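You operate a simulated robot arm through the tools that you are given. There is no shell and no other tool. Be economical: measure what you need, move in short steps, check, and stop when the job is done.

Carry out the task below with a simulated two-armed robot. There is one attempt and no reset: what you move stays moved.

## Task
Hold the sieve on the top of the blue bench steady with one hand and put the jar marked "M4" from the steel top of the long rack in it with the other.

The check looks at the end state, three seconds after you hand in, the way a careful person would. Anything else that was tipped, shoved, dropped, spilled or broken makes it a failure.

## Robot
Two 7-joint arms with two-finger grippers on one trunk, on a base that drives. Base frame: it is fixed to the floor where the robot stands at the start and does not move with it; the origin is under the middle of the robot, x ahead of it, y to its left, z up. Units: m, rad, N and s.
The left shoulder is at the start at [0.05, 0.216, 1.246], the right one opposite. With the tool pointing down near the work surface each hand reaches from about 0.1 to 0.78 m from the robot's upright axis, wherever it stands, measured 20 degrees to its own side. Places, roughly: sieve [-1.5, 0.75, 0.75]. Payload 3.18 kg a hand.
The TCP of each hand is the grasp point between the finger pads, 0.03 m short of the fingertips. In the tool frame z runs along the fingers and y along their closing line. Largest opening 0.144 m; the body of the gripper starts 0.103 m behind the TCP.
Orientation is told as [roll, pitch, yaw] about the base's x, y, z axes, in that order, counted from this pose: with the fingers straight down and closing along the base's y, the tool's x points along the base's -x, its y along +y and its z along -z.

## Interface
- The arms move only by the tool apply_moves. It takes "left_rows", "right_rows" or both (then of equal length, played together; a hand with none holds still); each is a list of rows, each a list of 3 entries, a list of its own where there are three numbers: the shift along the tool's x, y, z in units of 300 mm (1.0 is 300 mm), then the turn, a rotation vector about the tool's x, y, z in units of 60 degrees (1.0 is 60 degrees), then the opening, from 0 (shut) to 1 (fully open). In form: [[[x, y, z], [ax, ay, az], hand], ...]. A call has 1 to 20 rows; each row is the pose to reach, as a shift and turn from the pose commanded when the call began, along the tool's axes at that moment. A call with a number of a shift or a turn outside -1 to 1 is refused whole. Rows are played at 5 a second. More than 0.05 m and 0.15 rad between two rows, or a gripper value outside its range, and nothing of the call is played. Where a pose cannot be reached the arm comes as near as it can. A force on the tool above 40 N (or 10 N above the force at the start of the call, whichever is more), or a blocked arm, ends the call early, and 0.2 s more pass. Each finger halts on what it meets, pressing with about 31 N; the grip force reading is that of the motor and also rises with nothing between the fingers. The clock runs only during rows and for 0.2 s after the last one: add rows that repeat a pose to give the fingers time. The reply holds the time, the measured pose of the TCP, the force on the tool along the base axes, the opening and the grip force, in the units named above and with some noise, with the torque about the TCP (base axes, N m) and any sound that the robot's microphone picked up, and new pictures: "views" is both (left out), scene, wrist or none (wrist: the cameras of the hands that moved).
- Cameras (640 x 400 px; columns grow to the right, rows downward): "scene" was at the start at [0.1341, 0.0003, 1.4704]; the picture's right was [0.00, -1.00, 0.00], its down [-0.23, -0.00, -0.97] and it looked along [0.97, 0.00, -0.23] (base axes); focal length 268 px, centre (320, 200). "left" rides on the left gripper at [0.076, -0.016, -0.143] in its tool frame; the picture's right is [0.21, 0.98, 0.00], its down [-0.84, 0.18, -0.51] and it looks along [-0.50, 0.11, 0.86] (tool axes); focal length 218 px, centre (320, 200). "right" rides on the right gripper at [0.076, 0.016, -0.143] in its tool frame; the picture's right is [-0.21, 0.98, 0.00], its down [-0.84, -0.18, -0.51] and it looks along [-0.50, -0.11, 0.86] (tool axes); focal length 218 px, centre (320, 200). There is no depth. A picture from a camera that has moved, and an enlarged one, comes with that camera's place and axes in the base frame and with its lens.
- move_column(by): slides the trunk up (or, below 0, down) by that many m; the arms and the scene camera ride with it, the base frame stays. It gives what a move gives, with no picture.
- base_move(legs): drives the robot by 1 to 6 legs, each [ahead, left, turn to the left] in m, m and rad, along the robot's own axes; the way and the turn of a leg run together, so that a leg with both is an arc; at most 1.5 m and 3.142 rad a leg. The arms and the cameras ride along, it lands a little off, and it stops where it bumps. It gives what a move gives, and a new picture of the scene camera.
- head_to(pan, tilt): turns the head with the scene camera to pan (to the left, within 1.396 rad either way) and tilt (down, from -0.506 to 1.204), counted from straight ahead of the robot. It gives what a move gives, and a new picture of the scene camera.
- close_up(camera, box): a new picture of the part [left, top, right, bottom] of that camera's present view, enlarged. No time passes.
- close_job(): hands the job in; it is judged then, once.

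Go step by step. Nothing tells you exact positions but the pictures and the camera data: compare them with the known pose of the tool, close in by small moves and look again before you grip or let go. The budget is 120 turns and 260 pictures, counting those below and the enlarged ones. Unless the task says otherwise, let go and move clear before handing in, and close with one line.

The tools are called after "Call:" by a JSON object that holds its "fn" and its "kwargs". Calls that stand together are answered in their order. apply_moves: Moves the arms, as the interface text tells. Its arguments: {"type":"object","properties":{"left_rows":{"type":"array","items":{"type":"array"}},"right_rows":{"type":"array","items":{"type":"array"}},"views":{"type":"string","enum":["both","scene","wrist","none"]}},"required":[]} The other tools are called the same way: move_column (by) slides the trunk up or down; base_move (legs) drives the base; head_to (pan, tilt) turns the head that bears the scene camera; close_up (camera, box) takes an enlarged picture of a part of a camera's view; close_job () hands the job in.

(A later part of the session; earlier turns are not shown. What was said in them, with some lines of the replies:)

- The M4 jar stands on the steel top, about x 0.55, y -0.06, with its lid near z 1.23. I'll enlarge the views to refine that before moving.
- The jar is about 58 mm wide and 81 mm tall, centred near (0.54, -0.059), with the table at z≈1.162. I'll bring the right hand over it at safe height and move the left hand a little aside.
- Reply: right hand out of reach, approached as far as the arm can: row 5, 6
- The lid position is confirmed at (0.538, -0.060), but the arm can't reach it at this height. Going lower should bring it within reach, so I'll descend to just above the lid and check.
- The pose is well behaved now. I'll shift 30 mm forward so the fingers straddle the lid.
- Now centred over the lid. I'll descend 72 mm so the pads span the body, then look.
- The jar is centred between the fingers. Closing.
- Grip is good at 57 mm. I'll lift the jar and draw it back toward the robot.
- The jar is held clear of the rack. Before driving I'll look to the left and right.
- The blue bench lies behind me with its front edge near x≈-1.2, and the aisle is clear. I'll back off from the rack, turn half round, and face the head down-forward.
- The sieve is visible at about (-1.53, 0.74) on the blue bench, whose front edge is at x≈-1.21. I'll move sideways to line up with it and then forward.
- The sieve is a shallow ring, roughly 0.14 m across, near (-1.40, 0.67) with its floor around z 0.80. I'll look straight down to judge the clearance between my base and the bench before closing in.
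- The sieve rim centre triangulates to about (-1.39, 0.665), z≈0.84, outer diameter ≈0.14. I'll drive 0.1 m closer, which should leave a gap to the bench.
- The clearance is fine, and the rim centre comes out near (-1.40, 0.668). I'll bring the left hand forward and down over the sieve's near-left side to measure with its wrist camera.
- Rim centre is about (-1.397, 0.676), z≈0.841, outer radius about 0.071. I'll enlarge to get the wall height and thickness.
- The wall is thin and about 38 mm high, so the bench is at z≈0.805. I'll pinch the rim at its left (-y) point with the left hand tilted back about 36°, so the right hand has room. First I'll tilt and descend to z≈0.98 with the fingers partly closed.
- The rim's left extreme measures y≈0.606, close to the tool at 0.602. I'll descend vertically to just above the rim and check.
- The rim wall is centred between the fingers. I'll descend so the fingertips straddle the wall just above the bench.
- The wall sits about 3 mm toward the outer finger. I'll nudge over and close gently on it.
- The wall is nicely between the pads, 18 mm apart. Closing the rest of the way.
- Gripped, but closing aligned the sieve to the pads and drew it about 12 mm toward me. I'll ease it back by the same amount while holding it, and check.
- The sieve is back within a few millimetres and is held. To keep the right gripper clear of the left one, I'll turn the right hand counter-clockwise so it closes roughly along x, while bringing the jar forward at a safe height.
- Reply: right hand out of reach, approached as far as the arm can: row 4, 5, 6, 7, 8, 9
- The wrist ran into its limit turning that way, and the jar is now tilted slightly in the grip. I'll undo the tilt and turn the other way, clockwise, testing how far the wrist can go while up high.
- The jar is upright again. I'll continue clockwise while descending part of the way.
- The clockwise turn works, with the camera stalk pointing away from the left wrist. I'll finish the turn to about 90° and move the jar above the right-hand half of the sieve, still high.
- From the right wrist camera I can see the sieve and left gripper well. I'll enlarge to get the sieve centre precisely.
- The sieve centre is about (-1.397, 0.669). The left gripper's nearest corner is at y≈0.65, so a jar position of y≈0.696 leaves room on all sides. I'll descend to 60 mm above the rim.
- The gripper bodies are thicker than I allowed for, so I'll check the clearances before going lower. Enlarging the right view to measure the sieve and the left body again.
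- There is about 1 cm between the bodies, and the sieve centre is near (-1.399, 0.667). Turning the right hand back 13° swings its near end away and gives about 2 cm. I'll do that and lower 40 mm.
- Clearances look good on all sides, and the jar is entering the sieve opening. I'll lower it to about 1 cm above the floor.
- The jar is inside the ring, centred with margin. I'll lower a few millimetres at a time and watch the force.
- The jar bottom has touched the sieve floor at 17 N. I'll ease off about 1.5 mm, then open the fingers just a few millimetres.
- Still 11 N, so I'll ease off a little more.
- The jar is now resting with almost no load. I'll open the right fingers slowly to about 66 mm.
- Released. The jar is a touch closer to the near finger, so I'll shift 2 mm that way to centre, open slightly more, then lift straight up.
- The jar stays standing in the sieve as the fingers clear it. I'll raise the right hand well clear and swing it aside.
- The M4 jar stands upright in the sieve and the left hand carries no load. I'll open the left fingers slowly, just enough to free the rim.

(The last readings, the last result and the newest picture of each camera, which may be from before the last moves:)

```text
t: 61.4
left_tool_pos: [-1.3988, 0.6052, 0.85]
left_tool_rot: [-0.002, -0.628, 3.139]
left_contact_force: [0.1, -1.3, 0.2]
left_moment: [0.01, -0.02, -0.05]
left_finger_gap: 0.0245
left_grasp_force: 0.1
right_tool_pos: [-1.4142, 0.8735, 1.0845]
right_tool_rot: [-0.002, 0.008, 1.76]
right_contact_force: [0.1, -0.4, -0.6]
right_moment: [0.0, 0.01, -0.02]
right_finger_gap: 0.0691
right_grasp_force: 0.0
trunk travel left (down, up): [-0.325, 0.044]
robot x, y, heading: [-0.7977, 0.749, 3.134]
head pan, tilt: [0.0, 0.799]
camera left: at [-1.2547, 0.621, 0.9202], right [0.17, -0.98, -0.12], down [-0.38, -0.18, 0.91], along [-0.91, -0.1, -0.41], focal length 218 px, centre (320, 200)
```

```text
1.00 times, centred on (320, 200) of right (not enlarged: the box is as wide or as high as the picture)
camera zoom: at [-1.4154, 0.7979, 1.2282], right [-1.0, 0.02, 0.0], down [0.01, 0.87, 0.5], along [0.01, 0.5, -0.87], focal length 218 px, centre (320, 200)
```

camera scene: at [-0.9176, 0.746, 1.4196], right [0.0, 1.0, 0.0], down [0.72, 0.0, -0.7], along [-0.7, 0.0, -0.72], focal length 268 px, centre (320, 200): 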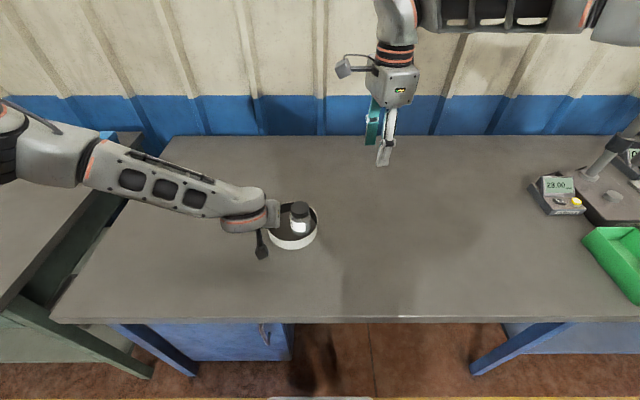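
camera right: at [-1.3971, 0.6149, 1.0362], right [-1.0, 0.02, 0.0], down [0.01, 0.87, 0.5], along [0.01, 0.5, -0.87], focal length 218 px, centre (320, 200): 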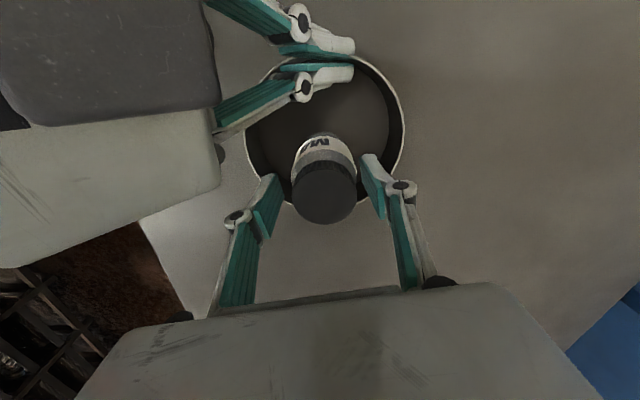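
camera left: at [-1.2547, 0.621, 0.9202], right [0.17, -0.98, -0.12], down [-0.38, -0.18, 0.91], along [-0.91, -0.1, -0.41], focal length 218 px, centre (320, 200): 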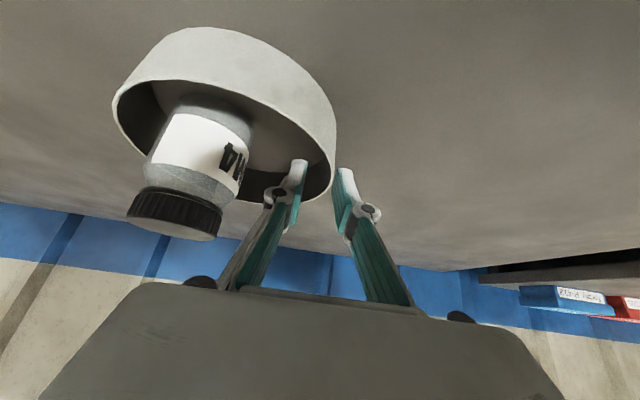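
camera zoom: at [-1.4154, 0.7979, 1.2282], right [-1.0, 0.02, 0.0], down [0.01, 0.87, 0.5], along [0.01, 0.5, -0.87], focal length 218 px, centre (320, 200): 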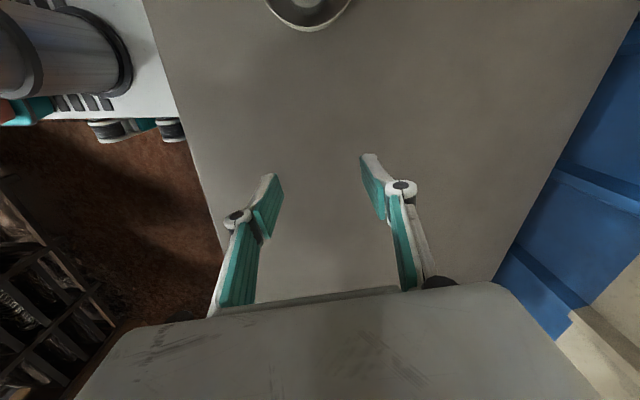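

The sieve is free. I'll nudge outward to centre on the wall, then withdraw straight up.

Call:
{"fn": "apply_moves", "kwargs": {"left_rows": [[[0, 0.012, 0], [0, 0, 0], 0.2], [[0, 0.012, 0], [0, 0, 0], 0.2], [[-0.04, 0.012, -0.055], [0, 0, 0], 0.2], [[-0.1, 0.012, -0.137], [0, 0, 0], 0.2], [[-0.18, 0.012, -0.247], [0, 0, 0], 0.2], [[-0.26, 0.012, -0.357], [0, 0, 0], 0.2], [[-0.26, 0.1, -0.357], [0, 0, 0], 0.2], [[-0.26, 0.2, -0.357], [0, 0, 0], 0.2], [[-0.26, 0.35, -0.357], [0, 0, 0], 0.2], [[-0.26, 0.35, -0.357], [0, 0, 0], 0.2]], "views": "both"}}

Call:
{"fn": "close_up", "kwargs": {"camera": "scene", "box": [230, 160, 350, 260]}}

```text
t: 63.6
left_tool_pos: [-1.4008, 0.5044, 0.982]
left_tool_rot: [-0.001, -0.629, 3.138]
left_contact_force: [-0.3, 0.1, 0.2]
left_moment: [-0.05, -0.04, 0.0]
left_finger_gap: 0.0286
left_grasp_force: 0.1
right_tool_pos: [-1.4136, 0.8761, 1.0861]
right_tool_rot: [-0.003, 0.01, 1.763]
right_contact_force: [-0.2, -0.3, 0.8]
right_moment: [-0.04, -0.01, -0.02]
right_finger_gap: 0.0689
right_grasp_force: 0.1
trunk travel left (down, up): [-0.325, 0.044]
robot x, y, heading: [-0.7929, 0.7449, 3.138]
head pan, tilt: [0.0, 0.799]
camera scene: at [-0.9177, 0.7486, 1.4195], right [0.0, 1.0, 0.0], down [0.72, 0.0, -0.7], along [-0.7, 0.0, -0.72], focal length 268 px, centre (320, 200)
camera left: at [-1.2559, 0.519, 1.0533], right [0.17, -0.98, -0.12], down [-0.38, -0.18, 0.91], along [-0.91, -0.1, -0.41], focal length 218 px, centre (320, 200)
```

scene: 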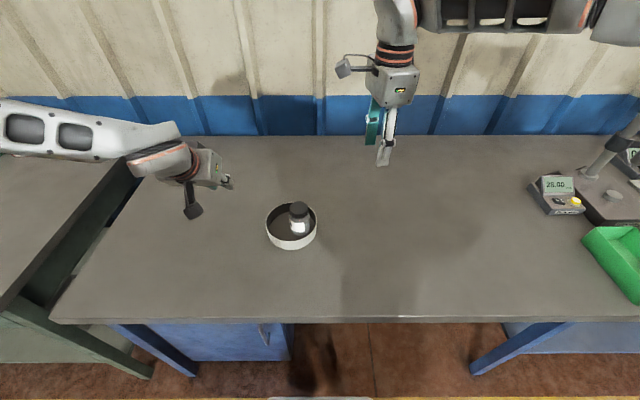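
left: 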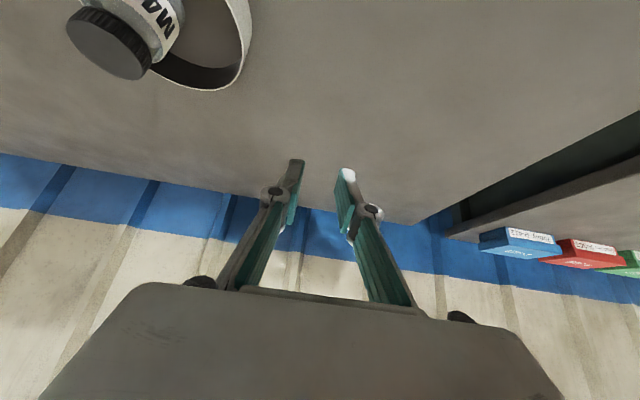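

```text
4.00 times, centred on (290, 210) of scene
camera zoom: at [-0.9177, 0.7486, 1.4195], right [0.0, 1.0, 0.0], down [0.72, 0.0, -0.7], along [-0.7, 0.0, -0.72], focal length 1070 px, centre (440, 160)
```

zoom: 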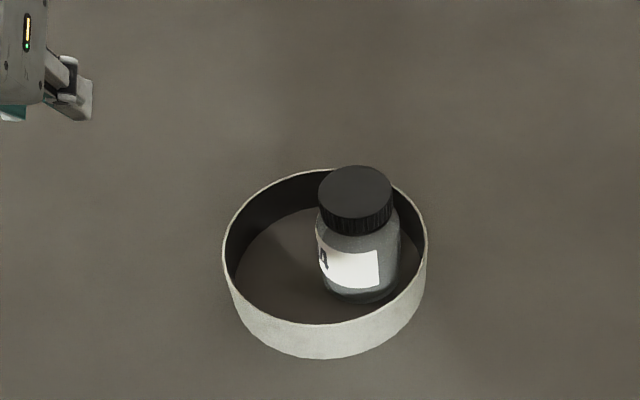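

The M4 jar stands upright inside the sieve, the sieve sits flat on the bench close to where it was, and both hands are clear. Handing in.

Call:
{"fn": "close_job", "kwargs": {}}

```text
The job is handed in.
```

The M4 jar is standing upright in the sieve on the blue bench. The left hand held the sieve's rim while the right hand set the jar in, and both hands are now clear. When the left hand gripped the rim the sieve slid about 12 mm; I moved it back to within a few millimetres of where it was.
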